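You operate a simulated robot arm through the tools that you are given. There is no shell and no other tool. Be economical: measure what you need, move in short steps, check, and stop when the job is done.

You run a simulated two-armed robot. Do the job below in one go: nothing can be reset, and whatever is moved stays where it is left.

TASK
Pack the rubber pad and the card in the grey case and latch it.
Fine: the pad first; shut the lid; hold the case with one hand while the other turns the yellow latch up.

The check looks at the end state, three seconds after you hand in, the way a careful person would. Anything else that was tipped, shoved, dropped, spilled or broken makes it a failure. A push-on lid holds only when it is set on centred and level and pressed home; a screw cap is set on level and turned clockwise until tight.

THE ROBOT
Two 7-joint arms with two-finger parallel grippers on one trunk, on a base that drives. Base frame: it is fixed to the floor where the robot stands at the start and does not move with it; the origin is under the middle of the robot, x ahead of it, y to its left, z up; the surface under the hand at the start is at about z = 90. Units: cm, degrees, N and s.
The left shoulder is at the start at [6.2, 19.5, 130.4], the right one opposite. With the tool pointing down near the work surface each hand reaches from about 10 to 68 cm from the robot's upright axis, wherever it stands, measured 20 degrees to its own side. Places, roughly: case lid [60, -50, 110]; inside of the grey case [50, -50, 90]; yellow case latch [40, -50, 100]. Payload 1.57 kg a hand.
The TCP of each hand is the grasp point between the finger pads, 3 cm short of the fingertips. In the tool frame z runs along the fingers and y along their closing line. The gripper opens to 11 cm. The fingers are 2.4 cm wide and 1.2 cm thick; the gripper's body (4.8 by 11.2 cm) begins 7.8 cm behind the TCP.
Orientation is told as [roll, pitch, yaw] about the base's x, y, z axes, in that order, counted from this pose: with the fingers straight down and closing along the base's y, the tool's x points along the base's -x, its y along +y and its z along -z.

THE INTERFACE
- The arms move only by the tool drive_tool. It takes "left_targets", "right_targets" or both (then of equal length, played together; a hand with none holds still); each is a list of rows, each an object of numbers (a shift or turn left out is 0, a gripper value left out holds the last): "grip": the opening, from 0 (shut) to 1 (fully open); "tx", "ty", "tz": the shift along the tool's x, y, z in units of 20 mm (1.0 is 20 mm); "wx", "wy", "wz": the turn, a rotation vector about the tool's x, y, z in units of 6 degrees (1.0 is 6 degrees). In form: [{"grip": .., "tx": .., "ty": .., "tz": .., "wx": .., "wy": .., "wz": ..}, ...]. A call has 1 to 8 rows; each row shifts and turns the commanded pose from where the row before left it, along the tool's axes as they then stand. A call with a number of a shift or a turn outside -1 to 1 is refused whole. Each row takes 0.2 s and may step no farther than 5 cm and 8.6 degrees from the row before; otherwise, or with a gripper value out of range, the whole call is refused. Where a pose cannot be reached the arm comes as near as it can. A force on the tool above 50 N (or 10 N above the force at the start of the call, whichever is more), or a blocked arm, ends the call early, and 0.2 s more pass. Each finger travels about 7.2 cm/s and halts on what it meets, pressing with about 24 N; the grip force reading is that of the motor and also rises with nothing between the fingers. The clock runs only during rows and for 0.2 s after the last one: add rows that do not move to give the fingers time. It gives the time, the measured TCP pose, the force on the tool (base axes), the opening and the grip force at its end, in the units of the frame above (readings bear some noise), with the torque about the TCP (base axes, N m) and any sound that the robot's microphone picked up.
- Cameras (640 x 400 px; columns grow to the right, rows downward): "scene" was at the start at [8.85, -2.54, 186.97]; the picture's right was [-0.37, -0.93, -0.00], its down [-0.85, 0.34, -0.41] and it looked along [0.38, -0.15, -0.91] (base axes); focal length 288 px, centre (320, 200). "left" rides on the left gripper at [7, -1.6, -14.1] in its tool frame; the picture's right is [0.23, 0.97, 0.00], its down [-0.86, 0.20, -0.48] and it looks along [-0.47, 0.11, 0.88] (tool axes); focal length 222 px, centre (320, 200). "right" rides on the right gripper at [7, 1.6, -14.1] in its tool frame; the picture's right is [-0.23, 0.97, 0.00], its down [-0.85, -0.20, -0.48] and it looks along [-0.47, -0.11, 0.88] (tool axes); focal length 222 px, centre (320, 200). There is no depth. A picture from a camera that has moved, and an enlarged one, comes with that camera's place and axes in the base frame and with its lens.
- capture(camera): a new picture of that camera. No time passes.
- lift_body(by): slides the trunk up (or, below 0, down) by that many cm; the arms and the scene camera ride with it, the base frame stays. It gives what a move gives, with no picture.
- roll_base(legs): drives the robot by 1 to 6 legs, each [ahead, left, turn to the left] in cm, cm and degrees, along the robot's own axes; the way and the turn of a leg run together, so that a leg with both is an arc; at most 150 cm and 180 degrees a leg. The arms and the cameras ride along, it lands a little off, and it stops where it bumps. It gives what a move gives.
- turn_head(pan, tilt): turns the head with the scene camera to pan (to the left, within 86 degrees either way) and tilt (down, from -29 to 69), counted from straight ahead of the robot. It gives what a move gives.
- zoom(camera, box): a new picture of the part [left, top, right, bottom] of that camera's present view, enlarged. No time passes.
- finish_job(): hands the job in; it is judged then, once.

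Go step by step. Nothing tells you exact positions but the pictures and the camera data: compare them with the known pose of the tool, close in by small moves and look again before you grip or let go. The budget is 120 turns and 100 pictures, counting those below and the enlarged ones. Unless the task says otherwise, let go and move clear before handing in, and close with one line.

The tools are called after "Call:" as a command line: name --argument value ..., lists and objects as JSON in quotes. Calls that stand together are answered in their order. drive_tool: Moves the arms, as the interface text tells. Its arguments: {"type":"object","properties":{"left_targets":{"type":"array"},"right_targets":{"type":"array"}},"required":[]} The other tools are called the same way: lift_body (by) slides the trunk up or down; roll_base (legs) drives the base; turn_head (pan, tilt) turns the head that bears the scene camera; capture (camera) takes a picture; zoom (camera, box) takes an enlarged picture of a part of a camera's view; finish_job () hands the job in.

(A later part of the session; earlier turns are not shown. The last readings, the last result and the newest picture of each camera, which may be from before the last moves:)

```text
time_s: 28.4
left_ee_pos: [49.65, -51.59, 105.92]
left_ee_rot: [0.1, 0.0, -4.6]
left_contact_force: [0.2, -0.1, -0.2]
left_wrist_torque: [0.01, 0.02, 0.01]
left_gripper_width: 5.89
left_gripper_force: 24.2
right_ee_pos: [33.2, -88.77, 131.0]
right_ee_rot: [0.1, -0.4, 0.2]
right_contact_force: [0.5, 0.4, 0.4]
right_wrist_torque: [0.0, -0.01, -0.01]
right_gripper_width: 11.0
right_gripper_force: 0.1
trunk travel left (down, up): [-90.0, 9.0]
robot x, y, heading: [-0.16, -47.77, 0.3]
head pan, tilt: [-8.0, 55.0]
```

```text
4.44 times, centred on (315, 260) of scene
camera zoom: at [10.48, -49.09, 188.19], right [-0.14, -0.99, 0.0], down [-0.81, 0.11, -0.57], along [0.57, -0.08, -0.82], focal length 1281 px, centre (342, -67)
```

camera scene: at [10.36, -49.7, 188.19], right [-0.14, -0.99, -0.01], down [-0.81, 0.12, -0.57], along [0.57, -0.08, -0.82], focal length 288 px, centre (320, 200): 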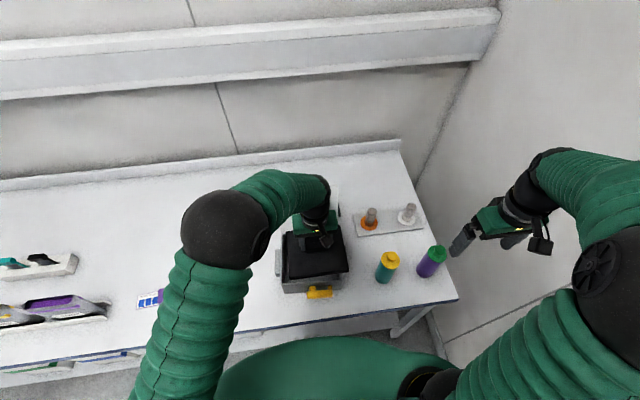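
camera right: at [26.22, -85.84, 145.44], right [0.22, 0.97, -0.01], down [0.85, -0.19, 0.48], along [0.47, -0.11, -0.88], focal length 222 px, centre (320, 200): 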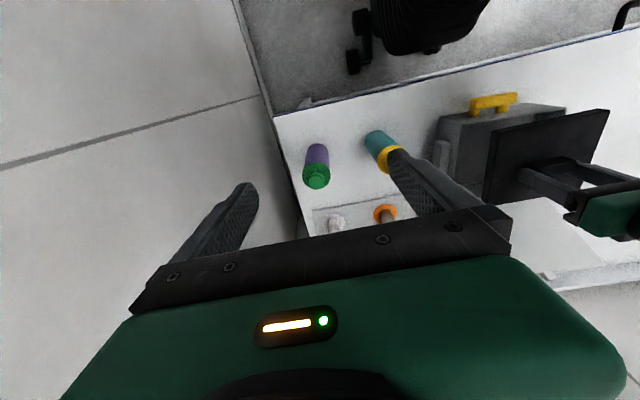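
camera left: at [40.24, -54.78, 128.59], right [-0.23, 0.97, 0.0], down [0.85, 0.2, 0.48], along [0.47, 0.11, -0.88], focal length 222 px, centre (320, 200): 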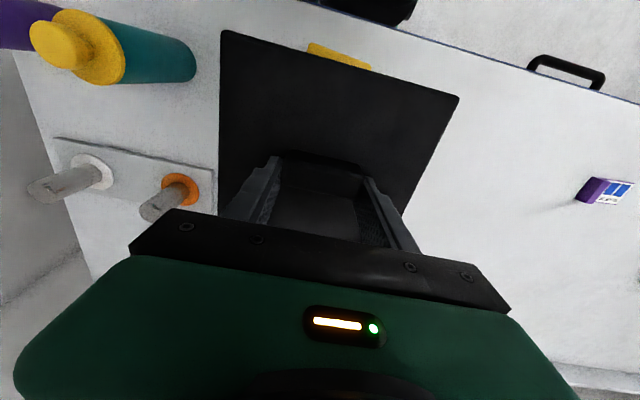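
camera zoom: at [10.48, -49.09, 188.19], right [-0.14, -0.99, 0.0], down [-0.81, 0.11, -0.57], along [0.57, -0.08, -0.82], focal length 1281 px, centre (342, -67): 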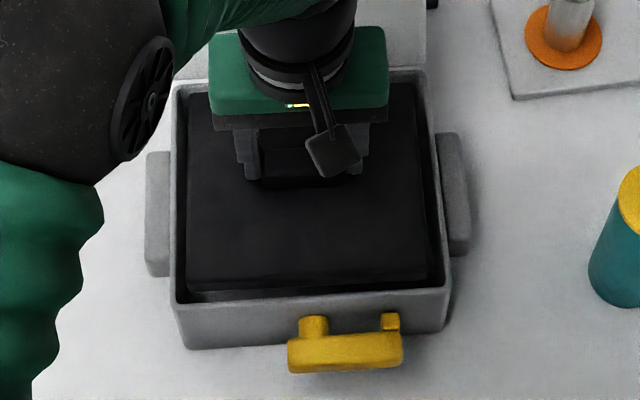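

The pad is entering the case. I'll trim by 0.2 cm and continue down.

Call:
drive_tool --left_targets '[{"ty": -0.1, "tx": 0.1}, {"tz": 0.6}, {"tz": 0.6}, {"tz": 0.6}, {"tz": 0.6}, {"tz": 0.6}, {}]'

Call:
zoom --camera "scene" --box '[285, 215, 345, 305]'

```text
time_s: 29.6
left_ee_pos: [49.18, -51.75, 101.31]
left_ee_rot: [0.1, -0.3, -4.6]
left_contact_force: [-5.8, 3.2, 19.4]
left_wrist_torque: [-0.41, 0.72, -0.28]
left_gripper_width: 5.92
left_gripper_force: 23.7
right_ee_pos: [32.76, -88.64, 131.19]
right_ee_rot: [-0.1, -0.5, 0.3]
right_contact_force: [-0.1, -0.6, 0.4]
right_wrist_torque: [0.02, 0.0, -0.01]
right_gripper_width: 11.0
right_gripper_force: 0.1
trunk travel left (down, up): [-90.0, 9.0]
robot x, y, heading: [0.14, -47.82, 0.1]
head pan, tilt: [-8.0, 55.0]
stopped in row 6 (left hand): the force on the tool passed its limit at 56 N (the readings are from after the stop); the commanded pose is now the measured one
```

```text
4.44 times, centred on (315, 260) of scene
camera zoom: at [9.82, -48.79, 188.21], right [-0.14, -0.99, 0.0], down [-0.81, 0.11, -0.57], along [0.57, -0.08, -0.82], focal length 1281 px, centre (342, -67)
```

zoom: 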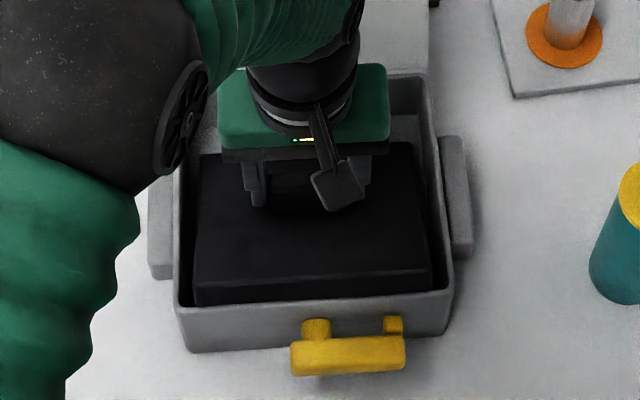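

It caught: the pad has pivoted in the grip with its front edge up. I'll look more closely.

Call:
capture --camera "left"

Call:
zoom --camera "right" --box '[420, 60, 640, 240]'

```text
62 pictures are left
camera left: at [42.07, -52.65, 115.49], right [-0.15, 0.99, 0.0], down [0.87, 0.13, 0.48], along [0.48, 0.07, -0.88], focal length 222 px, centre (320, 200)
```

left: 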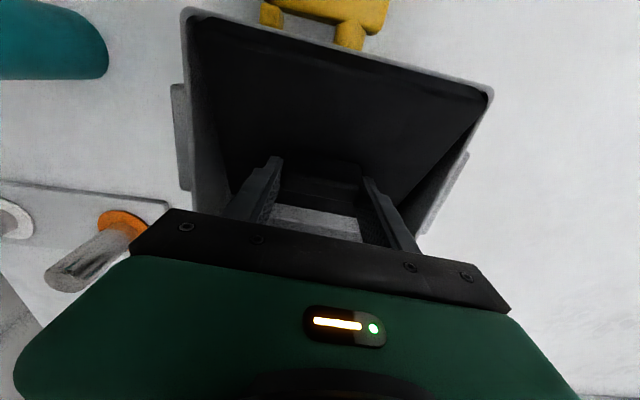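

```text
2.22 times, centred on (530, 150) of right
camera zoom: at [25.72, -86.93, 145.26], right [0.22, 0.97, 0.0], down [0.85, -0.19, 0.49], along [0.47, -0.11, -0.87], focal length 494 px, centre (-147, 311)
```

zoom: 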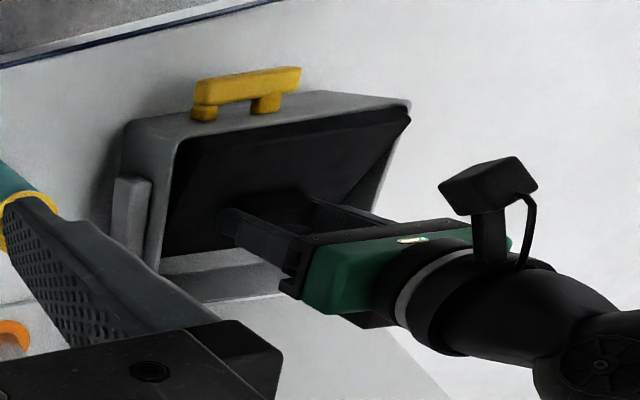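

The pad's front edge is catching the front rim: it sits about 0.7 cm too far toward me, tilted about 19° front-up. I'll raise it, shift it back 0.75 cm and slightly right, then look.

Call:
drive_tool --left_targets '[{"tz": -0.7}, {"tz": -0.7}, {"tx": -0.38, "ty": -0.15}, {}, {}]'

Call:
capture --camera "left"

Call:
zoom --camera "scene" --box '[285, 215, 345, 305]'

```text
time_s: 30.8
left_ee_pos: [50.15, -52.2, 104.04]
left_ee_rot: [0.1, -0.2, -4.6]
left_contact_force: [0.0, 0.0, 0.5]
left_wrist_torque: [0.01, 0.0, 0.01]
left_gripper_width: 5.93
left_gripper_force: 24.2
right_ee_pos: [33.11, -88.88, 131.01]
right_ee_rot: [0.0, -0.4, 0.3]
right_contact_force: [0.7, 1.2, 0.4]
right_wrist_torque: [0.01, -0.03, -0.02]
right_gripper_width: 11.01
right_gripper_force: 0.0
trunk travel left (down, up): [-90.0, 9.0]
robot x, y, heading: [0.03, -47.89, 0.3]
head pan, tilt: [-8.0, 55.0]
```

```text
60 pictures are left
camera left: at [43.13, -53.21, 118.16], right [-0.15, 0.99, 0.0], down [0.87, 0.13, 0.48], along [0.48, 0.07, -0.88], focal length 222 px, centre (320, 200)
```

left: 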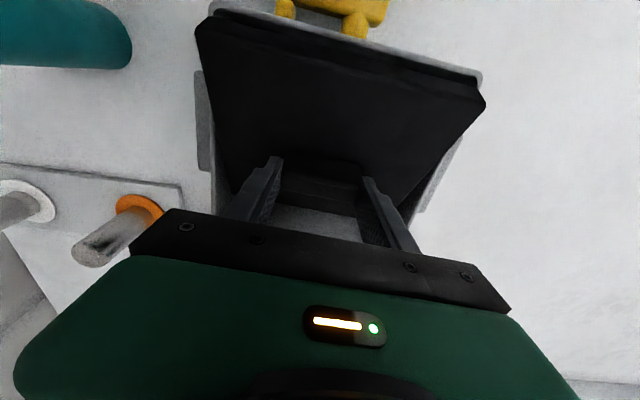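

```text
4.44 times, centred on (315, 260) of scene
camera zoom: at [10.55, -49.12, 188.19], right [-0.14, -0.99, 0.0], down [-0.81, 0.11, -0.57], along [0.57, -0.08, -0.82], focal length 1281 px, centre (342, -67)
```

zoom: 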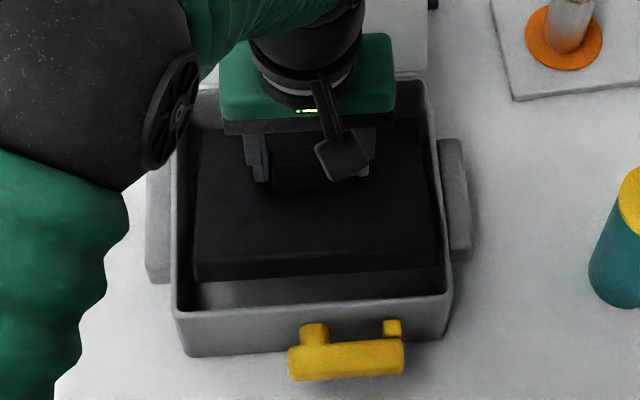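

The press also dragged the case about 0.6 cm toward me. The fit is tight, so I'll use the tilt: put the back edge in and down first at TCP x≈49.7, then settle the front.

Call:
drive_tool --left_targets '[{"tx": 0.22, "ty": 0.07}, {}, {"tz": 0.4}, {"tz": 0.4}, {"tz": 0.4}, {}]'

Call:
zoom --camera "scene" --box '[285, 215, 345, 305]'

Call:
capture --camera "left"

```text
time_s: 32.2
left_ee_pos: [49.8, -52.01, 101.43]
left_ee_rot: [0.0, -0.2, -4.7]
left_contact_force: [-0.4, -0.4, -0.5]
left_wrist_torque: [-0.03, -0.02, 0.0]
left_gripper_width: 5.89
left_gripper_force: 24.0
right_ee_pos: [33.22, -88.82, 131.02]
right_ee_rot: [-0.2, -0.2, 0.3]
right_contact_force: [-0.5, -0.5, -0.8]
right_wrist_torque: [-0.01, -0.02, -0.03]
right_gripper_width: 11.0
right_gripper_force: 0.0
trunk travel left (down, up): [-90.0, 9.0]
robot x, y, heading: [-0.3, -47.73, 0.1]
head pan, tilt: [-8.0, 55.0]
```

```text
4.44 times, centred on (315, 260) of scene
camera zoom: at [10.52, -49.08, 188.19], right [-0.14, -0.99, 0.0], down [-0.81, 0.11, -0.57], along [0.57, -0.08, -0.82], focal length 1281 px, centre (342, -67)
```

zoom: 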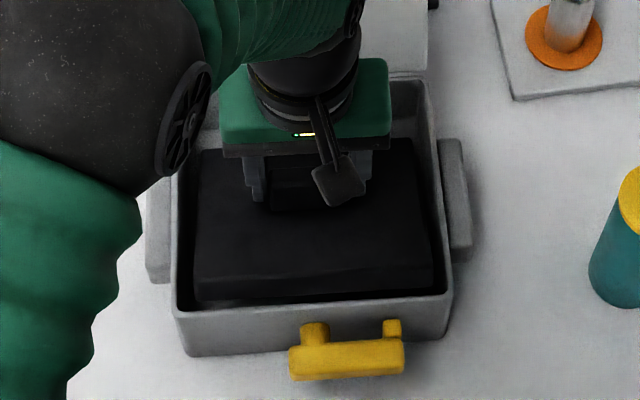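

```text
57 pictures are left
camera left: at [42.68, -52.94, 115.67], right [-0.15, 0.99, 0.0], down [0.87, 0.13, 0.48], along [0.48, 0.07, -0.88], focal length 222 px, centre (320, 200)
```

left: 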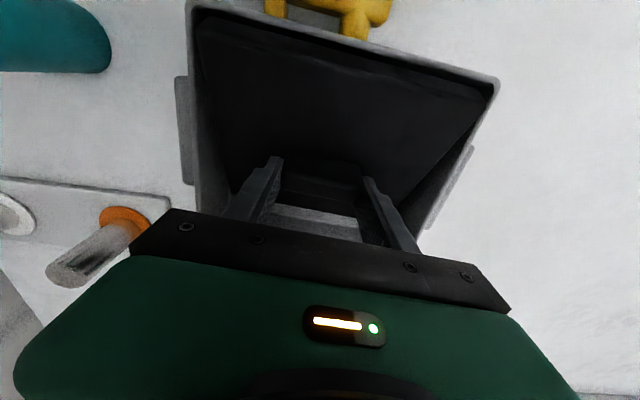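

It's inside with no contact force. I'll continue down.

Call:
drive_tool --left_targets '[{"tx": -0.06, "tz": 0.3}, {"tz": 0.3}, {"tz": 0.3}, {"tz": 0.3}, {"tz": 0.3}, {}]'

Call:
zoom --camera "scene" --box '[285, 215, 345, 305]'

```text
time_s: 32.9
left_ee_pos: [49.95, -52.04, 101.1]
left_ee_rot: [-0.2, -1.0, -4.5]
left_contact_force: [-12.7, 4.6, 39.2]
left_wrist_torque: [0.27, -0.29, 0.17]
left_gripper_width: 5.95
left_gripper_force: 23.4
right_ee_pos: [32.51, -88.7, 131.2]
right_ee_rot: [-0.1, -0.5, 0.4]
right_contact_force: [-0.7, 0.3, 0.4]
right_wrist_torque: [-0.01, 0.05, -0.03]
right_gripper_width: 11.0
right_gripper_force: 0.0
trunk travel left (down, up): [-90.0, 9.0]
robot x, y, heading: [0.17, -47.83, 0.3]
head pan, tilt: [-8.0, 55.0]
stopped in row 3 (left hand): the force on the tool passed its limit at 58 N (the readings are from after the stop); the commanded pose is now the measured one
```

```text
4.44 times, centred on (315, 260) of scene
camera zoom: at [9.6, -48.8, 188.27], right [-0.14, -0.99, 0.0], down [-0.81, 0.11, -0.58], along [0.57, -0.08, -0.82], focal length 1281 px, centre (342, -67)
```

zoom: 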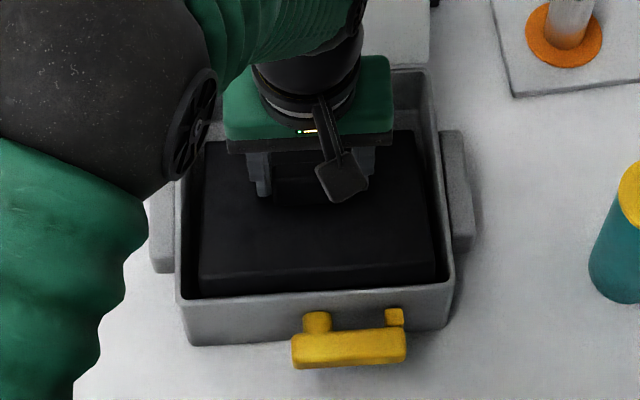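

The back edge is on the case floor (floor about z 94). I'll release so the front can drop.

Call:
drive_tool --left_targets '[{"tz": -0.1}, {"grip": 0.3}, {"grip": 0.8}, {}, {}]'

Call:
zoom --camera "scene" --box '[285, 215, 345, 305]'

Call:
capture --camera "left"

```text
time_s: 34.1
left_ee_pos: [50.13, -52.04, 101.0]
left_ee_rot: [0.1, -0.7, -4.6]
left_contact_force: [0.2, -0.1, -0.2]
left_wrist_torque: [0.0, -0.01, -0.01]
left_gripper_width: 8.82
left_gripper_force: 0.1
right_ee_pos: [32.92, -88.71, 131.21]
right_ee_rot: [0.0, -0.4, 0.4]
right_contact_force: [0.0, 0.2, -0.3]
right_wrist_torque: [-0.02, -0.03, -0.01]
right_gripper_width: 11.01
right_gripper_force: 0.1
trunk travel left (down, up): [-90.0, 9.0]
robot x, y, heading: [-0.05, -47.69, -0.2]
head pan, tilt: [-8.0, 55.0]
```

```text
4.44 times, centred on (315, 260) of scene
camera zoom: at [10.23, -49.07, 188.2], right [-0.14, -0.99, 0.0], down [-0.81, 0.11, -0.57], along [0.57, -0.08, -0.82], focal length 1281 px, centre (342, -67)
```

zoom: 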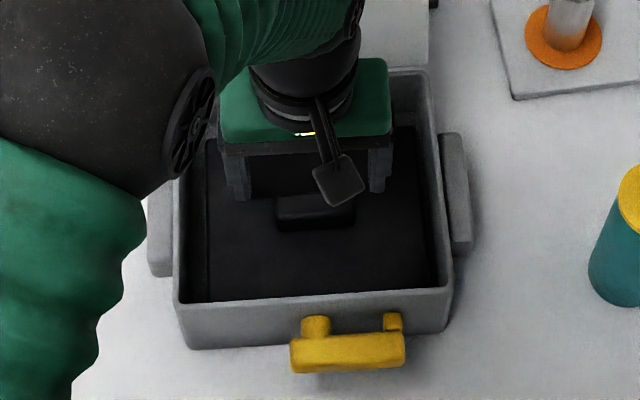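

```text
54 pictures are left
camera left: at [42.92, -53.0, 114.92], right [-0.15, 0.99, 0.0], down [0.86, 0.13, 0.49], along [0.48, 0.07, -0.87], focal length 222 px, centre (320, 200)
```

left: 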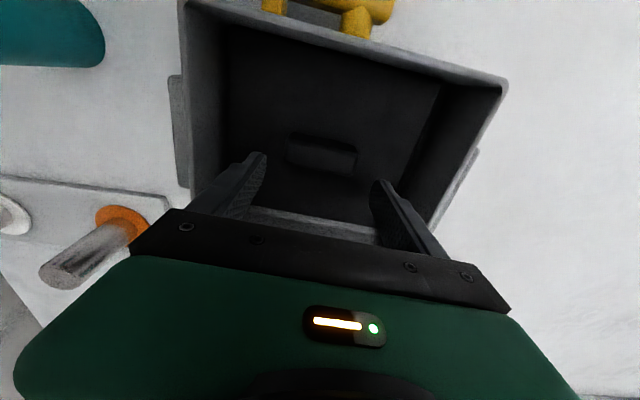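

The pad dropped flat into the case. I'll retract the left hand straight up and check.

Call:
drive_tool --left_targets '[{"tz": -1}, {"tz": -1}, {"tz": -1}, {"tz": -1}, {"tz": -1}, {"tz": -1}, {"tz": -1}, {"tz": -1}]'

Call:
drive_tool --left_targets '[{"ty": 1, "wz": -0.8}, {"ty": 1}, {"ty": 1}, {"ty": 1}, {"ty": 1}, {"ty": 1}, {"ty": 1}, {"ty": 1}]'

Call:
capture --camera "left"

Call:
zoom --camera "scene" --box '[265, 155, 365, 305]'

```text
time_s: 35.9
left_ee_pos: [49.97, -51.82, 116.78]
left_ee_rot: [-0.1, -0.6, -4.4]
left_contact_force: [-0.2, 0.4, 0.1]
left_wrist_torque: [-0.01, -0.01, 0.01]
left_gripper_width: 8.79
left_gripper_force: 0.0
right_ee_pos: [33.14, -88.81, 131.08]
right_ee_rot: [-0.1, -0.4, 0.2]
right_contact_force: [-0.1, -0.3, 0.1]
right_wrist_torque: [-0.02, -0.03, 0.0]
right_gripper_width: 11.02
right_gripper_force: 0.2
trunk travel left (down, up): [-90.0, 9.0]
robot x, y, heading: [0.01, -47.72, 0.4]
head pan, tilt: [-8.0, 55.0]
```

```text
time_s: 37.7
left_ee_pos: [50.15, -35.94, 116.76]
left_ee_rot: [0.0, -0.6, 0.3]
left_contact_force: [-0.2, 0.2, 0.6]
left_wrist_torque: [0.01, 0.01, 0.02]
left_gripper_width: 8.81
left_gripper_force: 0.0
right_ee_pos: [33.15, -88.66, 130.99]
right_ee_rot: [-0.1, -0.3, 0.3]
right_contact_force: [-0.4, -0.3, -0.2]
right_wrist_torque: [0.03, -0.04, 0.01]
right_gripper_width: 11.02
right_gripper_force: 0.0
trunk travel left (down, up): [-90.0, 9.0]
robot x, y, heading: [-0.57, -47.8, 0.5]
head pan, tilt: [-8.0, 55.0]
```

```text
53 pictures are left
camera left: at [43.07, -37.5, 130.85], right [-0.23, 0.97, 0.0], down [0.85, 0.2, 0.49], along [0.47, 0.11, -0.87], focal length 222 px, centre (320, 200)
```

left: 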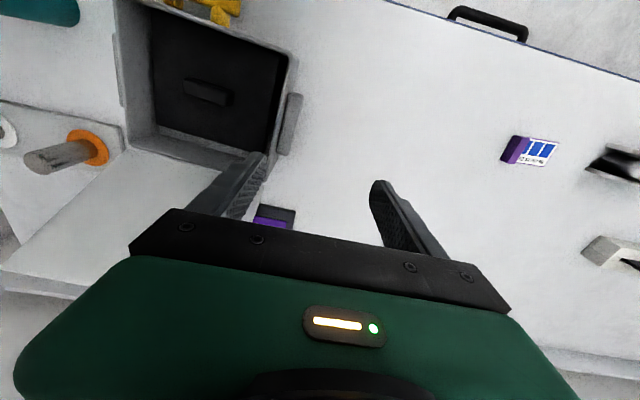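

```text
2.67 times, centred on (315, 230) of scene
camera zoom: at [10.51, -48.82, 188.19], right [-0.14, -0.99, 0.0], down [-0.81, 0.11, -0.57], along [0.57, -0.08, -0.82], focal length 769 px, centre (333, 120)
```

zoom: 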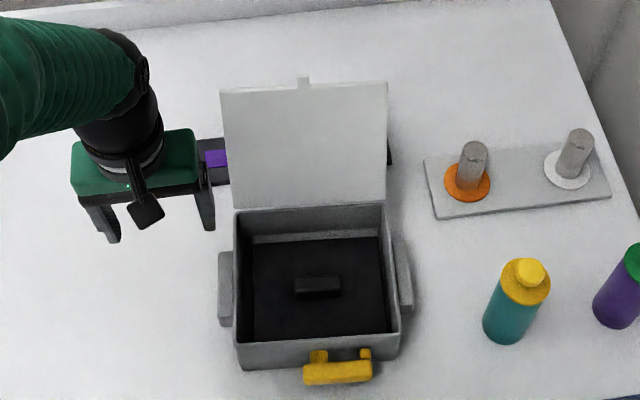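

The pad lies flat in the case. Next is the card: I'll roll left so the left arm can reach it comfortably.

Call:
roll_base --legs '[[0, 26, 0]]'

Call:
drive_tool --left_targets '[{"wz": -1, "ty": 1, "grip": 1}, {"wz": -1, "ty": 1}, {"wz": -1}, {"wz": -1}, {"wz": -1}, {"wz": -1}, {"wz": -1}, {"wz": -1}]'

Call:
drive_tool --left_targets '[{"wz": -1}, {"wz": -1}, {"wz": -1}, {"wz": -1}, {"wz": -1}, {"wz": -1}, {"wz": -0.6}, {}]'

Call:
capture --camera "left"

Call:
capture --camera "scene"

```text
time_s: 39.6
left_ee_pos: [49.94, -9.79, 116.76]
left_ee_rot: [0.1, -0.5, 0.6]
left_contact_force: [-0.1, -0.7, 0.1]
left_wrist_torque: [-0.04, -0.02, -0.01]
left_gripper_width: 8.8
left_gripper_force: 0.0
right_ee_pos: [33.4, -62.72, 130.96]
right_ee_rot: [0.1, -0.2, 0.4]
right_contact_force: [1.2, 0.5, 0.5]
right_wrist_torque: [0.02, -0.04, 0.01]
right_gripper_width: 11.0
right_gripper_force: 0.0
trunk travel left (down, up): [-90.0, 9.0]
robot x, y, heading: [0.26, -21.26, 0.2]
head pan, tilt: [-8.0, 55.0]
```

```text
time_s: 41.4
left_ee_pos: [49.61, -5.41, 116.82]
left_ee_rot: [-0.5, -0.4, 48.7]
left_contact_force: [0.5, 0.1, -1.1]
left_wrist_torque: [0.01, 0.0, 0.02]
left_gripper_width: 10.97
left_gripper_force: 0.0
right_ee_pos: [33.05, -62.25, 130.94]
right_ee_rot: [0.0, -0.4, 0.5]
right_contact_force: [0.5, 0.2, -0.7]
right_wrist_torque: [0.03, 0.0, 0.01]
right_gripper_width: 11.03
right_gripper_force: 0.0
trunk travel left (down, up): [-90.0, 9.0]
robot x, y, heading: [0.07, -21.07, 0.3]
head pan, tilt: [-8.0, 55.0]
```

```text
time_s: 43.2
left_ee_pos: [49.62, -5.46, 116.89]
left_ee_rot: [-0.6, 0.0, 88.1]
left_contact_force: [-0.6, 0.3, -0.1]
left_wrist_torque: [0.03, 0.01, 0.0]
left_gripper_width: 11.04
left_gripper_force: 0.0
right_ee_pos: [33.07, -62.32, 131.1]
right_ee_rot: [0.0, -0.3, 0.6]
right_contact_force: [-0.3, -0.1, -0.2]
right_wrist_torque: [-0.03, -0.03, -0.01]
right_gripper_width: 11.0
right_gripper_force: 0.0
trunk travel left (down, up): [-90.0, 9.0]
robot x, y, heading: [-0.55, -21.1, 0.3]
head pan, tilt: [-8.0, 55.0]
```

```text
51 pictures are left
camera left: at [50.91, -12.38, 131.02], right [-0.98, -0.2, -0.01], down [-0.18, 0.86, 0.48], along [-0.08, 0.47, -0.88], focal length 222 px, centre (320, 200)
```

left: 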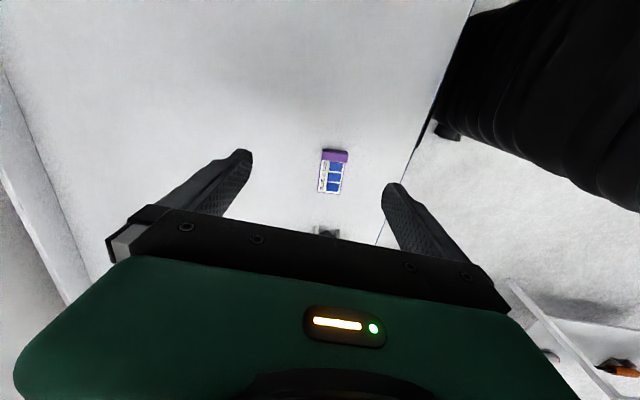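

```text
50 pictures are left
camera scene: at [10.39, -22.36, 188.19], right [-0.13, -0.99, 0.0], down [-0.81, 0.11, -0.57], along [0.57, -0.08, -0.82], focal length 288 px, centre (320, 200)
```

scene: 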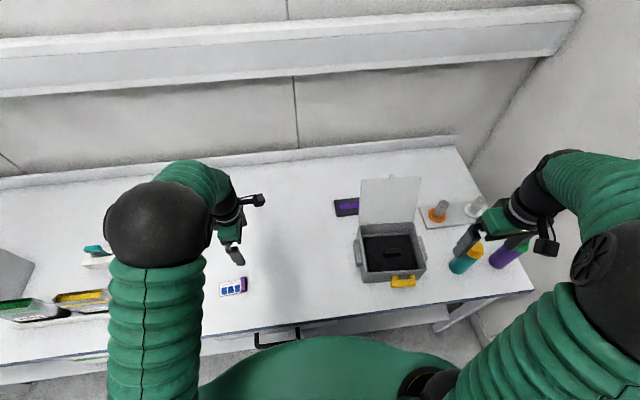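

The card's purple end is near [45.8,-0.6]. I'll move over it and descend partway for another look.

Call:
drive_tool --left_targets '[{"tx": -0.9, "ty": 0.7, "tz": 0.9}, {"tx": -0.8, "ty": 0.7, "tz": 1}, {"tx": -0.75, "ty": 0.6, "tz": 1}, {"tz": 1, "wz": -0.2}, {"tz": 1}, {"tz": 1}, {"tz": 1}, {}]'

Call:
zoom --camera "left" --box '[200, 60, 440, 240]'

```text
time_s: 45.0
left_ee_pos: [46.03, -0.41, 102.85]
left_ee_rot: [-0.6, 0.2, 89.4]
left_contact_force: [-0.9, -0.5, 0.0]
left_wrist_torque: [0.0, 0.01, 0.02]
left_gripper_width: 11.0
left_gripper_force: 0.1
right_ee_pos: [33.02, -62.23, 131.13]
right_ee_rot: [0.0, -0.3, 0.5]
right_contact_force: [0.5, -0.1, -0.3]
right_wrist_torque: [-0.01, 0.01, 0.01]
right_gripper_width: 10.97
right_gripper_force: 0.1
trunk travel left (down, up): [-90.0, 9.0]
robot x, y, heading: [0.22, -21.7, 0.5]
head pan, tilt: [-8.0, 55.0]
```

```text
2.22 times, centred on (320, 150) of left
camera zoom: at [47.4, -7.35, 117.12], right [-0.98, -0.22, -0.01], down [-0.2, 0.86, 0.47], along [-0.09, 0.47, -0.88], focal length 494 px, centre (320, 311)
```

zoom: 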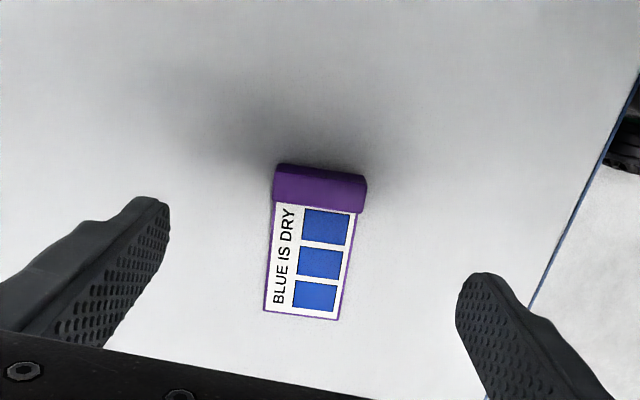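

The tool is right above the purple block; the card is about 6° off. I'll align and descend to grip height.

Call:
drive_tool --left_targets '[{"wz": -1, "tz": 0.5}, {"tz": 1}, {"tz": 1}, {"tz": 1}, {"tz": 0.6}, {"tz": 0.3}, {}, {}]'

Call:
zoom --camera "left" --box '[200, 60, 440, 240]'

```text
time_s: 46.8
left_ee_pos: [45.91, -0.43, 94.23]
left_ee_rot: [-0.6, 0.1, 95.4]
left_contact_force: [0.4, -0.5, 0.5]
left_wrist_torque: [0.04, -0.01, -0.03]
left_gripper_width: 10.99
left_gripper_force: 0.0
right_ee_pos: [33.17, -62.18, 131.05]
right_ee_rot: [0.0, -0.3, 0.4]
right_contact_force: [0.1, -0.3, -0.5]
right_wrist_torque: [0.03, 0.0, -0.01]
right_gripper_width: 11.0
right_gripper_force: 0.1
trunk travel left (down, up): [-90.0, 9.0]
robot x, y, heading: [0.1, -21.45, 0.5]
head pan, tilt: [-8.0, 55.0]
```

```text
2.22 times, centred on (320, 150) of left
camera zoom: at [48.1, -7.08, 108.4], right [-0.95, -0.32, -0.01], down [-0.28, 0.83, 0.47], along [-0.14, 0.45, -0.88], focal length 494 px, centre (320, 311)
```

zoom: 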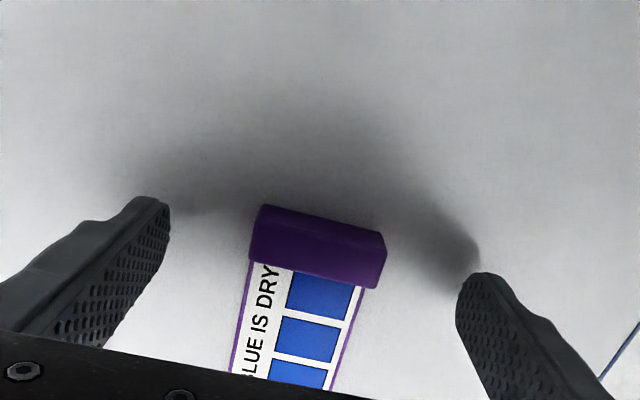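

Well aligned. I'll lower a bit more and close.

Call:
drive_tool --left_targets '[{"tz": 0.3}, {}, {"grip": 0.2}, {"grip": 0}, {}, {}, {}, {}]'

```text
time_s: 48.6
left_ee_pos: [45.86, -0.48, 93.51]
left_ee_rot: [-0.7, 0.2, 95.4]
left_contact_force: [0.2, 0.6, 1.5]
left_wrist_torque: [0.06, 0.03, -0.02]
left_gripper_width: 4.69
left_gripper_force: 23.6
right_ee_pos: [33.07, -62.33, 131.07]
right_ee_rot: [0.0, -0.4, 0.6]
right_contact_force: [0.1, 0.0, 0.9]
right_wrist_torque: [0.03, 0.0, -0.01]
right_gripper_width: 10.95
right_gripper_force: 0.0
trunk travel left (down, up): [-90.0, 9.0]
robot x, y, heading: [-0.12, -21.39, 0.2]
head pan, tilt: [-8.0, 55.0]
```

The card is gripped at 4.7 cm. I'll lift it, swing it in front of me and turn it to the case's angle.

Call:
drive_tool --left_targets '[{"tz": -0.5}, {"tz": -1}, {"tz": -1}, {"tz": -1}, {"tz": -1}, {"tz": -1}, {"tz": -1}, {"tz": -1}]'

Call:
drive_tool --left_targets '[{"tz": -1, "tx": 1}, {"tz": -1, "tx": 1, "wz": 0.7}, {"tz": -1, "tx": 1, "wz": 1}, {"tx": 1}, {"tx": 1}, {"tx": 1}, {"tx": 1}, {"tx": 1}]'

Call:
drive_tool --left_targets '[{"tx": 1}, {"tx": 1}, {"tx": 1}, {"ty": 0.8}, {}]'

Call:
capture --camera "left"

Call:
capture --camera "scene"

```text
time_s: 50.4
left_ee_pos: [45.69, -0.43, 108.59]
left_ee_rot: [-0.6, 0.1, 95.4]
left_contact_force: [-0.1, -0.1, -1.2]
left_wrist_torque: [-0.01, -0.01, -0.03]
left_gripper_width: 4.7
left_gripper_force: 24.3
right_ee_pos: [33.11, -62.17, 131.14]
right_ee_rot: [0.0, -0.3, 0.5]
right_contact_force: [-0.3, -0.6, 1.0]
right_wrist_torque: [0.02, -0.03, -0.01]
right_gripper_width: 10.99
right_gripper_force: 0.1
trunk travel left (down, up): [-90.0, 9.0]
robot x, y, heading: [-0.39, -21.21, 0.4]
head pan, tilt: [-8.0, 55.0]
```

```text
time_s: 52.2
left_ee_pos: [45.42, -16.27, 114.45]
left_ee_rot: [-0.6, 0.0, 85.3]
left_contact_force: [0.4, -1.2, -1.1]
left_wrist_torque: [-0.03, 0.02, -0.03]
left_gripper_width: 4.67
left_gripper_force: 24.0
right_ee_pos: [33.14, -62.41, 131.15]
right_ee_rot: [0.1, -0.3, 0.5]
right_contact_force: [0.0, -0.6, -0.2]
right_wrist_torque: [0.03, 0.0, 0.0]
right_gripper_width: 11.0
right_gripper_force: 0.0
trunk travel left (down, up): [-90.0, 9.0]
robot x, y, heading: [-0.34, -21.13, 0.4]
head pan, tilt: [-8.0, 55.0]
```

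```text
time_s: 53.6
left_ee_pos: [45.73, -17.82, 115.26]
left_ee_rot: [-1.6, 0.6, 92.3]
left_contact_force: [0.3, -0.1, 0.1]
left_wrist_torque: [0.0, 0.0, 0.01]
left_gripper_width: 4.71
left_gripper_force: 23.9
right_ee_pos: [33.03, -62.13, 130.92]
right_ee_rot: [0.0, -0.5, 0.5]
right_contact_force: [-0.4, -0.5, 0.6]
right_wrist_torque: [0.01, -0.01, 0.01]
right_gripper_width: 10.99
right_gripper_force: 0.2
trunk travel left (down, up): [-90.0, 9.0]
robot x, y, heading: [-0.21, -21.49, 0.3]
head pan, tilt: [-8.0, 55.0]
stopped in row 5 (left hand): the arm was blocked; the commanded pose is now the measured one
```

```text
47 pictures are left
camera left: at [47.29, -24.48, 129.54], right [-0.96, -0.26, -0.03], down [-0.25, 0.85, 0.47], along [-0.1, 0.45, -0.88], focal length 222 px, centre (320, 200)
```

left: 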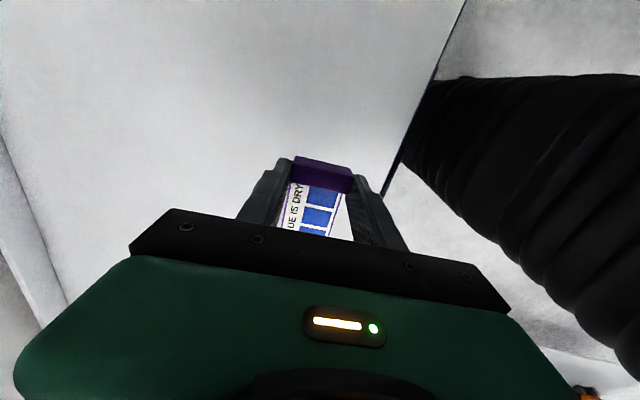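

```text
46 pictures are left
camera scene: at [10.4, -22.51, 188.09], right [-0.13, -0.99, 0.0], down [-0.81, 0.11, -0.57], along [0.57, -0.07, -0.82], focal length 288 px, centre (320, 200)
```

scene: 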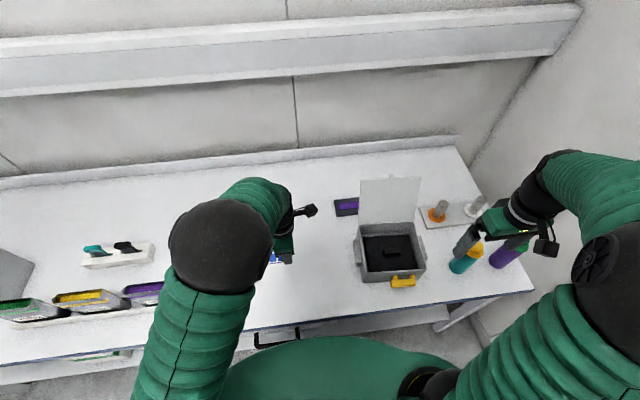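

The left wrist can't come further right at this yaw, so the base has to carry it. I'll back it off a little, tuck the right hand inward, then roll right about 41 cm.

Call:
drive_tool --left_targets '[{"tx": -0.8}, {"wz": 0.6}, {"wz": 0.55, "wy": 0.15}, {}, {}, {}]' --right_targets '[{"ty": 1}, {"ty": 1}, {"ty": 1}, {"ty": 1}, {"ty": 1}, {"ty": 1}]'

Call:
roll_base --legs '[[0, -40.5, 0]]'

Call:
drive_tool --left_targets '[{}, {}, {}, {}, {}, {}, {}, {}]'

Call:
capture --camera "scene"

Call:
capture --camera "left"

```text
time_s: 55.0
left_ee_pos: [45.34, -16.32, 115.09]
left_ee_rot: [-1.2, 0.9, 84.8]
left_contact_force: [-0.1, -0.9, 0.0]
left_wrist_torque: [0.02, 0.04, -0.02]
left_gripper_width: 4.7
left_gripper_force: 23.6
right_ee_pos: [32.82, -50.16, 131.08]
right_ee_rot: [0.0, -0.4, 0.6]
right_contact_force: [0.1, 0.4, 0.2]
right_wrist_torque: [0.0, 0.04, 0.01]
right_gripper_width: 11.0
right_gripper_force: 0.0
trunk travel left (down, up): [-90.0, 9.0]
robot x, y, heading: [-0.1, -21.22, 0.4]
head pan, tilt: [-8.0, 55.0]
```

```text
time_s: 57.5
left_ee_pos: [45.7, -56.79, 114.96]
left_ee_rot: [-1.3, 1.1, 84.7]
left_contact_force: [0.6, 0.3, 0.0]
left_wrist_torque: [-0.01, -0.02, 0.0]
left_gripper_width: 4.68
left_gripper_force: 23.8
right_ee_pos: [32.93, -90.68, 131.15]
right_ee_rot: [-0.4, -0.5, 0.3]
right_contact_force: [0.7, 0.1, -0.4]
right_wrist_torque: [-0.04, -0.03, -0.01]
right_gripper_width: 10.99
right_gripper_force: 0.1
trunk travel left (down, up): [-90.0, 9.0]
robot x, y, heading: [0.37, -62.26, -0.1]
head pan, tilt: [-8.0, 55.0]
```

```text
time_s: 59.3
left_ee_pos: [45.57, -57.04, 115.19]
left_ee_rot: [-1.4, 1.0, 84.7]
left_contact_force: [-1.2, 0.6, -0.2]
left_wrist_torque: [-0.01, -0.03, -0.02]
left_gripper_width: 4.67
left_gripper_force: 24.2
right_ee_pos: [32.83, -91.07, 131.28]
right_ee_rot: [-0.1, -0.4, 0.3]
right_contact_force: [0.1, 0.8, -0.8]
right_wrist_torque: [-0.02, 0.02, -0.01]
right_gripper_width: 11.02
right_gripper_force: 0.0
trunk travel left (down, up): [-90.0, 9.0]
robot x, y, heading: [0.32, -62.17, 0.4]
head pan, tilt: [-8.0, 55.0]
```

```text
45 pictures are left
camera scene: at [10.56, -63.04, 188.2], right [-0.14, -0.99, 0.0], down [-0.81, 0.11, -0.57], along [0.57, -0.08, -0.82], focal length 288 px, centre (320, 200)
```

scene: 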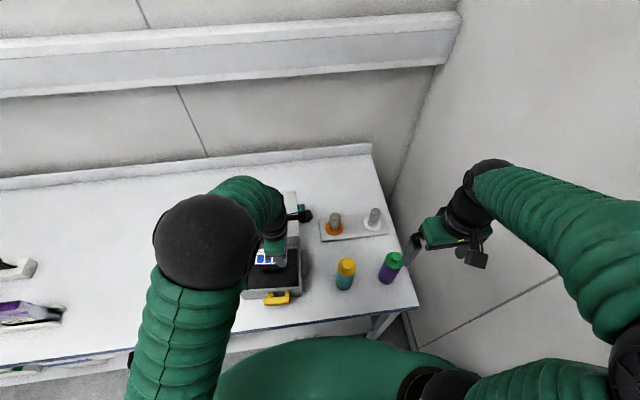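

```text
44 pictures are left
camera left: at [46.28, -63.88, 129.4], right [-0.99, -0.14, -0.02], down [-0.13, 0.88, 0.46], along [-0.05, 0.46, -0.89], focal length 222 px, centre (320, 200)
```

left: 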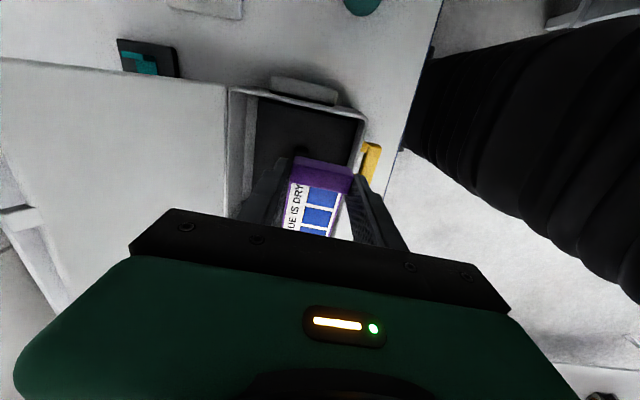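

The card is over the case's right half. I'll zoom in to check clearances before lowering.

Call:
zoom --camera "left" --box '[210, 60, 410, 220]'

Call:
zoom --camera "scene" --box '[230, 180, 320, 310]'

```text
2.50 times, centred on (310, 140) of left
camera zoom: at [46.28, -63.88, 129.4], right [-0.99, -0.14, -0.02], down [-0.13, 0.88, 0.46], along [-0.05, 0.46, -0.89], focal length 555 px, centre (345, 350)
```

zoom: 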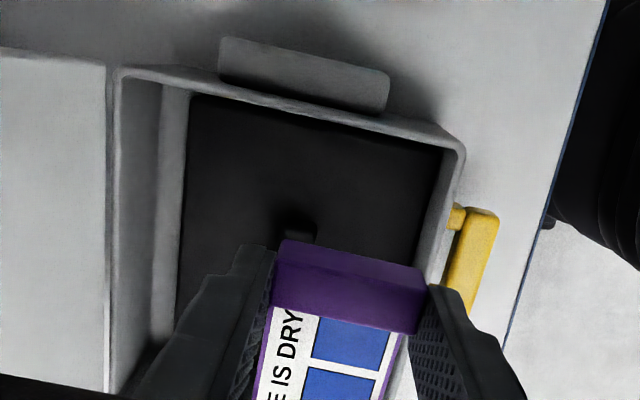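

```text
3.08 times, centred on (275, 245) of scene
camera zoom: at [10.56, -63.04, 188.2], right [-0.14, -0.99, 0.0], down [-0.81, 0.11, -0.57], along [0.57, -0.08, -0.82], focal length 887 px, centre (458, 62)
```

zoom: 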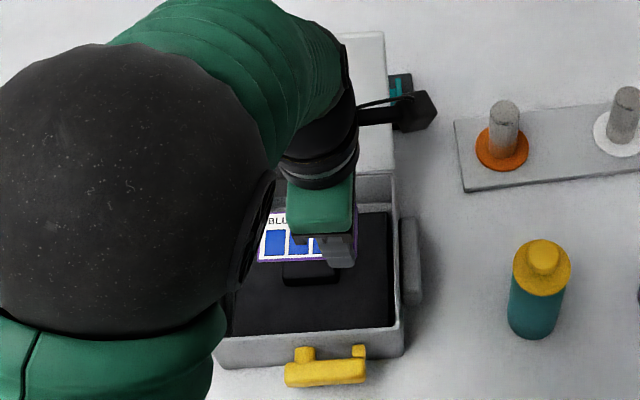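

A card in front of the nub is tight, so I'll shift it about 2 cm right (by base) and slightly back. That way it rests mostly beside the nub, and I'll lower it in stages.

Call:
roll_base --legs '[[0, -2, 0]]'

Call:
drive_tool --left_targets '[{"ty": -0.15}, {"tz": 0.8}, {"tz": 1}, {"tz": 1}, {"tz": 1}, {}, {}, {}]'

Call:
zoom --camera "left" --box '[180, 0, 440, 220]'

Call:
zoom --camera "scene" --box '[230, 180, 320, 310]'

```text
time_s: 60.1
left_ee_pos: [45.51, -59.36, 115.09]
left_ee_rot: [-1.3, 0.9, 84.7]
left_contact_force: [0.3, -0.5, 0.4]
left_wrist_torque: [0.03, 0.0, -0.02]
left_gripper_width: 4.69
left_gripper_force: 24.6
right_ee_pos: [32.85, -93.4, 131.04]
right_ee_rot: [0.1, -0.4, 0.4]
right_contact_force: [-0.2, 0.2, 0.0]
right_wrist_torque: [0.0, 0.01, 0.0]
right_gripper_width: 11.01
right_gripper_force: 0.0
trunk travel left (down, up): [-90.0, 9.0]
robot x, y, heading: [0.16, -64.21, 0.4]
head pan, tilt: [-8.0, 55.0]
```

```text
time_s: 61.9
left_ee_pos: [45.96, -58.95, 107.54]
left_ee_rot: [-1.5, 1.1, 84.7]
left_contact_force: [-0.5, 0.1, -0.4]
left_wrist_torque: [-0.03, -0.01, 0.01]
left_gripper_width: 4.67
left_gripper_force: 23.9
right_ee_pos: [32.83, -92.84, 131.26]
right_ee_rot: [-0.2, -0.4, 0.4]
right_contact_force: [-0.3, -0.1, -0.7]
right_wrist_torque: [0.0, 0.02, 0.01]
right_gripper_width: 10.99
right_gripper_force: 0.1
trunk travel left (down, up): [-90.0, 9.0]
robot x, y, heading: [0.11, -64.03, 0.0]
head pan, tilt: [-8.0, 55.0]
```

```text
1.82 times, centred on (310, 110) of left
camera zoom: at [46.65, -65.74, 121.87], right [-0.99, -0.14, -0.02], down [-0.13, 0.88, 0.46], along [-0.05, 0.46, -0.89], focal length 404 px, centre (338, 364)
```

zoom: 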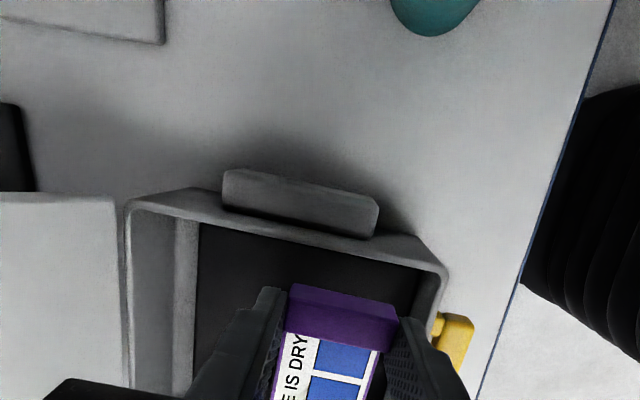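

```text
3.08 times, centred on (275, 245) of scene
camera zoom: at [10.58, -65.91, 188.19], right [-0.14, -0.99, 0.0], down [-0.81, 0.11, -0.57], along [0.57, -0.07, -0.82], focal length 887 px, centre (458, 62)
```

zoom: 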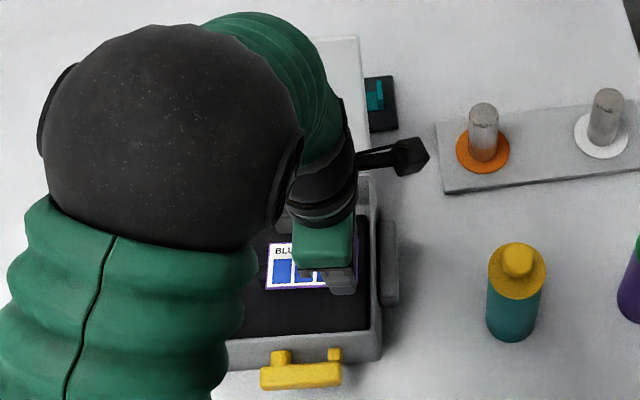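

Clearances are fine (right wall 2.4 cm, front wall about 4 cm from the TCP). I'll lower further.

Call:
drive_tool --left_targets '[{"ty": -0.12, "tz": 0.6}, {"tz": 0.6}, {"tz": 0.6}, {"tz": 0.6}, {"tz": 0.6}, {}]'

Call:
zoom --camera "left" --box '[180, 0, 440, 220]'

Call:
zoom --camera "scene" --box '[230, 180, 320, 310]'

```text
time_s: 63.3
left_ee_pos: [46.23, -59.04, 101.6]
left_ee_rot: [-1.5, 1.1, 84.6]
left_contact_force: [0.6, 3.3, 9.5]
left_wrist_torque: [0.7, -0.13, 0.04]
left_gripper_width: 4.68
left_gripper_force: 23.7
right_ee_pos: [32.6, -92.69, 131.37]
right_ee_rot: [-0.4, -0.5, 0.4]
right_contact_force: [1.1, -0.1, 0.5]
right_wrist_torque: [0.0, 0.0, -0.03]
right_gripper_width: 11.0
right_gripper_force: 0.1
trunk travel left (down, up): [-90.0, 9.0]
robot x, y, heading: [0.21, -64.18, 0.3]
head pan, tilt: [-8.0, 55.0]
```

```text
1.82 times, centred on (310, 110) of left
camera zoom: at [46.99, -65.73, 115.91], right [-0.99, -0.14, -0.02], down [-0.13, 0.88, 0.46], along [-0.04, 0.45, -0.89], focal length 404 px, centre (338, 364)
```

zoom: 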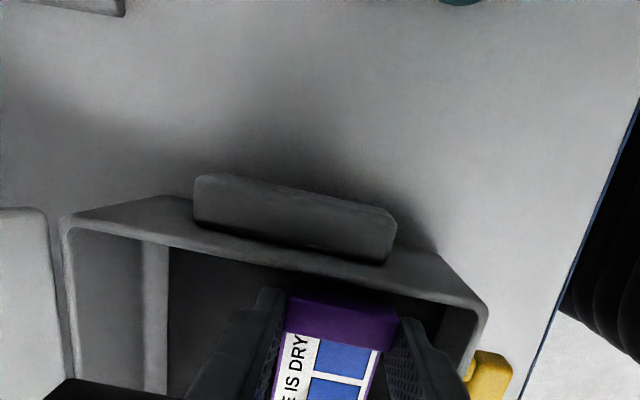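

```text
3.08 times, centred on (275, 245) of scene
camera zoom: at [10.43, -65.31, 188.22], right [-0.14, -0.99, 0.0], down [-0.81, 0.11, -0.57], along [0.57, -0.08, -0.82], focal length 887 px, centre (458, 62)
```

zoom: 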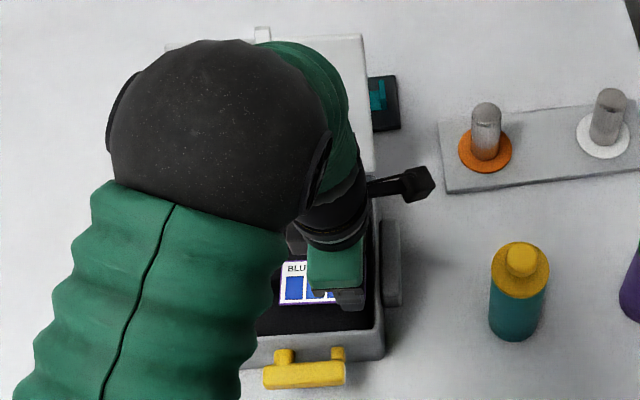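

The card's far end is touching the nub top (so the pad top is about z 96), and the card is only ~2 cm above the pad. I'll release it here with a small opening.

Call:
drive_tool --left_targets '[{"grip": 0.46}, {"grip": 0.5}, {"grip": 0.54}, {}, {"tz": -0.5}, {"tz": -1}, {"tz": -1}, {"tz": -1}]'

Call:
zoom --camera "left" --box '[180, 0, 440, 240]'

```text
time_s: 65.1
left_ee_pos: [46.29, -58.5, 108.49]
left_ee_rot: [-1.2, 1.0, 85.1]
left_contact_force: [-0.2, 0.3, 0.3]
left_wrist_torque: [-0.01, 0.0, 0.0]
left_gripper_width: 5.95
left_gripper_force: 0.0
right_ee_pos: [32.81, -92.62, 131.23]
right_ee_rot: [-0.3, -0.4, 0.4]
right_contact_force: [0.0, 0.4, 0.2]
right_wrist_torque: [0.02, 0.0, 0.01]
right_gripper_width: 11.02
right_gripper_force: 0.1
trunk travel left (down, up): [-90.0, 9.0]
robot x, y, heading: [0.22, -63.92, 0.3]
head pan, tilt: [-8.0, 55.0]
```

```text
1.67 times, centred on (310, 120) of left
camera zoom: at [47.04, -65.27, 122.73], right [-0.99, -0.14, -0.02], down [-0.14, 0.88, 0.46], along [-0.05, 0.46, -0.89], focal length 370 px, centre (337, 333)
```

zoom: 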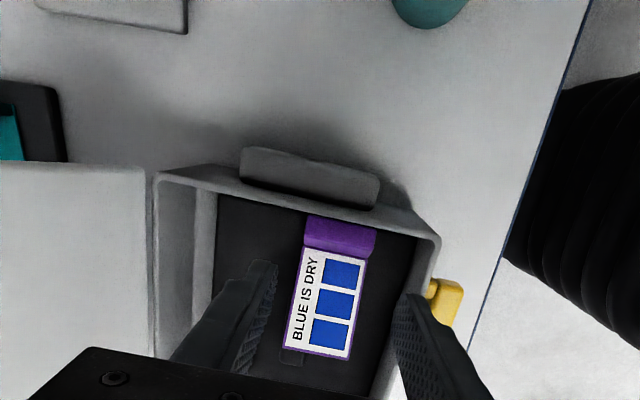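

The card lies in the case. I'll raise the left hand clear and view the lid.

Call:
drive_tool --left_targets '[{"tz": -1}, {"tz": -1}, {"tz": -1}, {"tz": -1}, {"tz": -1}, {"tz": -1}, {"tz": -1}, {"tz": -1}]'

Call:
drive_tool --left_targets '[{"tz": -0.5, "tx": -1}, {"tx": -1}, {"tx": -1}, {"tx": -1}, {"tx": -1}, {"tx": -1}, {"tx": -1}, {"tx": -1, "grip": 1}]'

Call:
capture --camera "scene"

Call:
capture --camera "left"

```text
time_s: 66.9
left_ee_pos: [45.54, -58.52, 124.67]
left_ee_rot: [-1.4, 1.3, 84.8]
left_contact_force: [-0.4, 0.0, -0.5]
left_wrist_torque: [-0.01, -0.01, -0.01]
left_gripper_width: 5.95
left_gripper_force: 0.0
right_ee_pos: [32.71, -92.64, 131.3]
right_ee_rot: [-0.2, -0.6, 0.5]
right_contact_force: [-0.8, -0.1, -0.8]
right_wrist_torque: [-0.02, -0.01, 0.0]
right_gripper_width: 11.0
right_gripper_force: 0.0
trunk travel left (down, up): [-90.0, 9.0]
robot x, y, heading: [-0.02, -64.22, -0.1]
head pan, tilt: [-8.0, 55.0]
```

```text
time_s: 68.7
left_ee_pos: [47.24, -42.34, 125.11]
left_ee_rot: [-1.5, 1.3, 84.7]
left_contact_force: [-0.3, 1.2, -0.9]
left_wrist_torque: [-0.01, 0.01, -0.01]
left_gripper_width: 11.02
left_gripper_force: 0.0
right_ee_pos: [32.79, -92.4, 131.37]
right_ee_rot: [-0.4, -0.4, 0.4]
right_contact_force: [-0.7, -1.2, 0.3]
right_wrist_torque: [-0.02, -0.04, 0.0]
right_gripper_width: 11.0
right_gripper_force: 0.1
trunk travel left (down, up): [-90.0, 9.0]
robot x, y, heading: [-0.2, -64.48, 0.1]
head pan, tilt: [-8.0, 55.0]
```

```text
36 pictures are left
camera scene: at [10.59, -65.05, 188.2], right [-0.14, -0.99, 0.0], down [-0.81, 0.11, -0.57], along [0.57, -0.08, -0.82], focal length 288 px, centre (320, 200)
```

scene: 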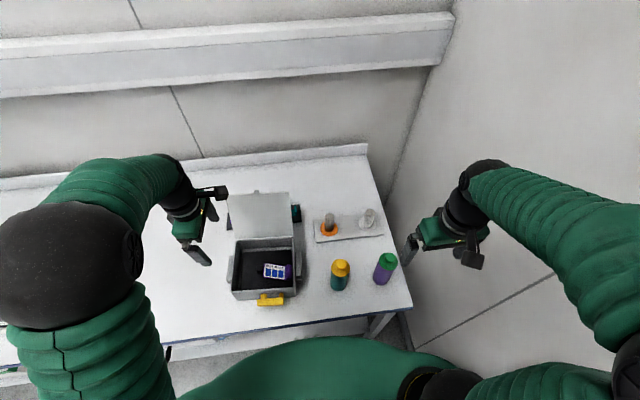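

```text
35 pictures are left
camera left: at [47.87, -49.07, 139.52], right [-0.99, -0.14, -0.02], down [-0.13, 0.88, 0.45], along [-0.05, 0.45, -0.89], focal length 222 px, centre (320, 200)
```

left: 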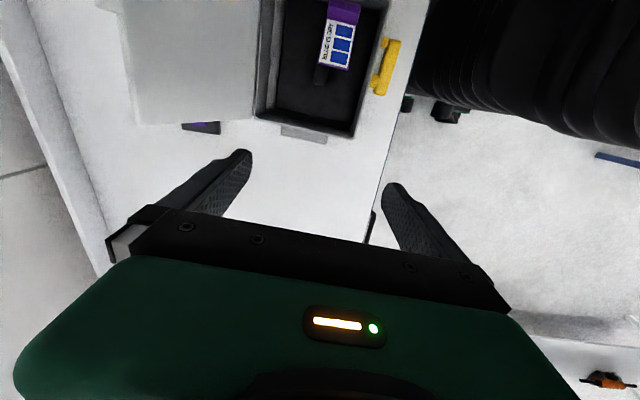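

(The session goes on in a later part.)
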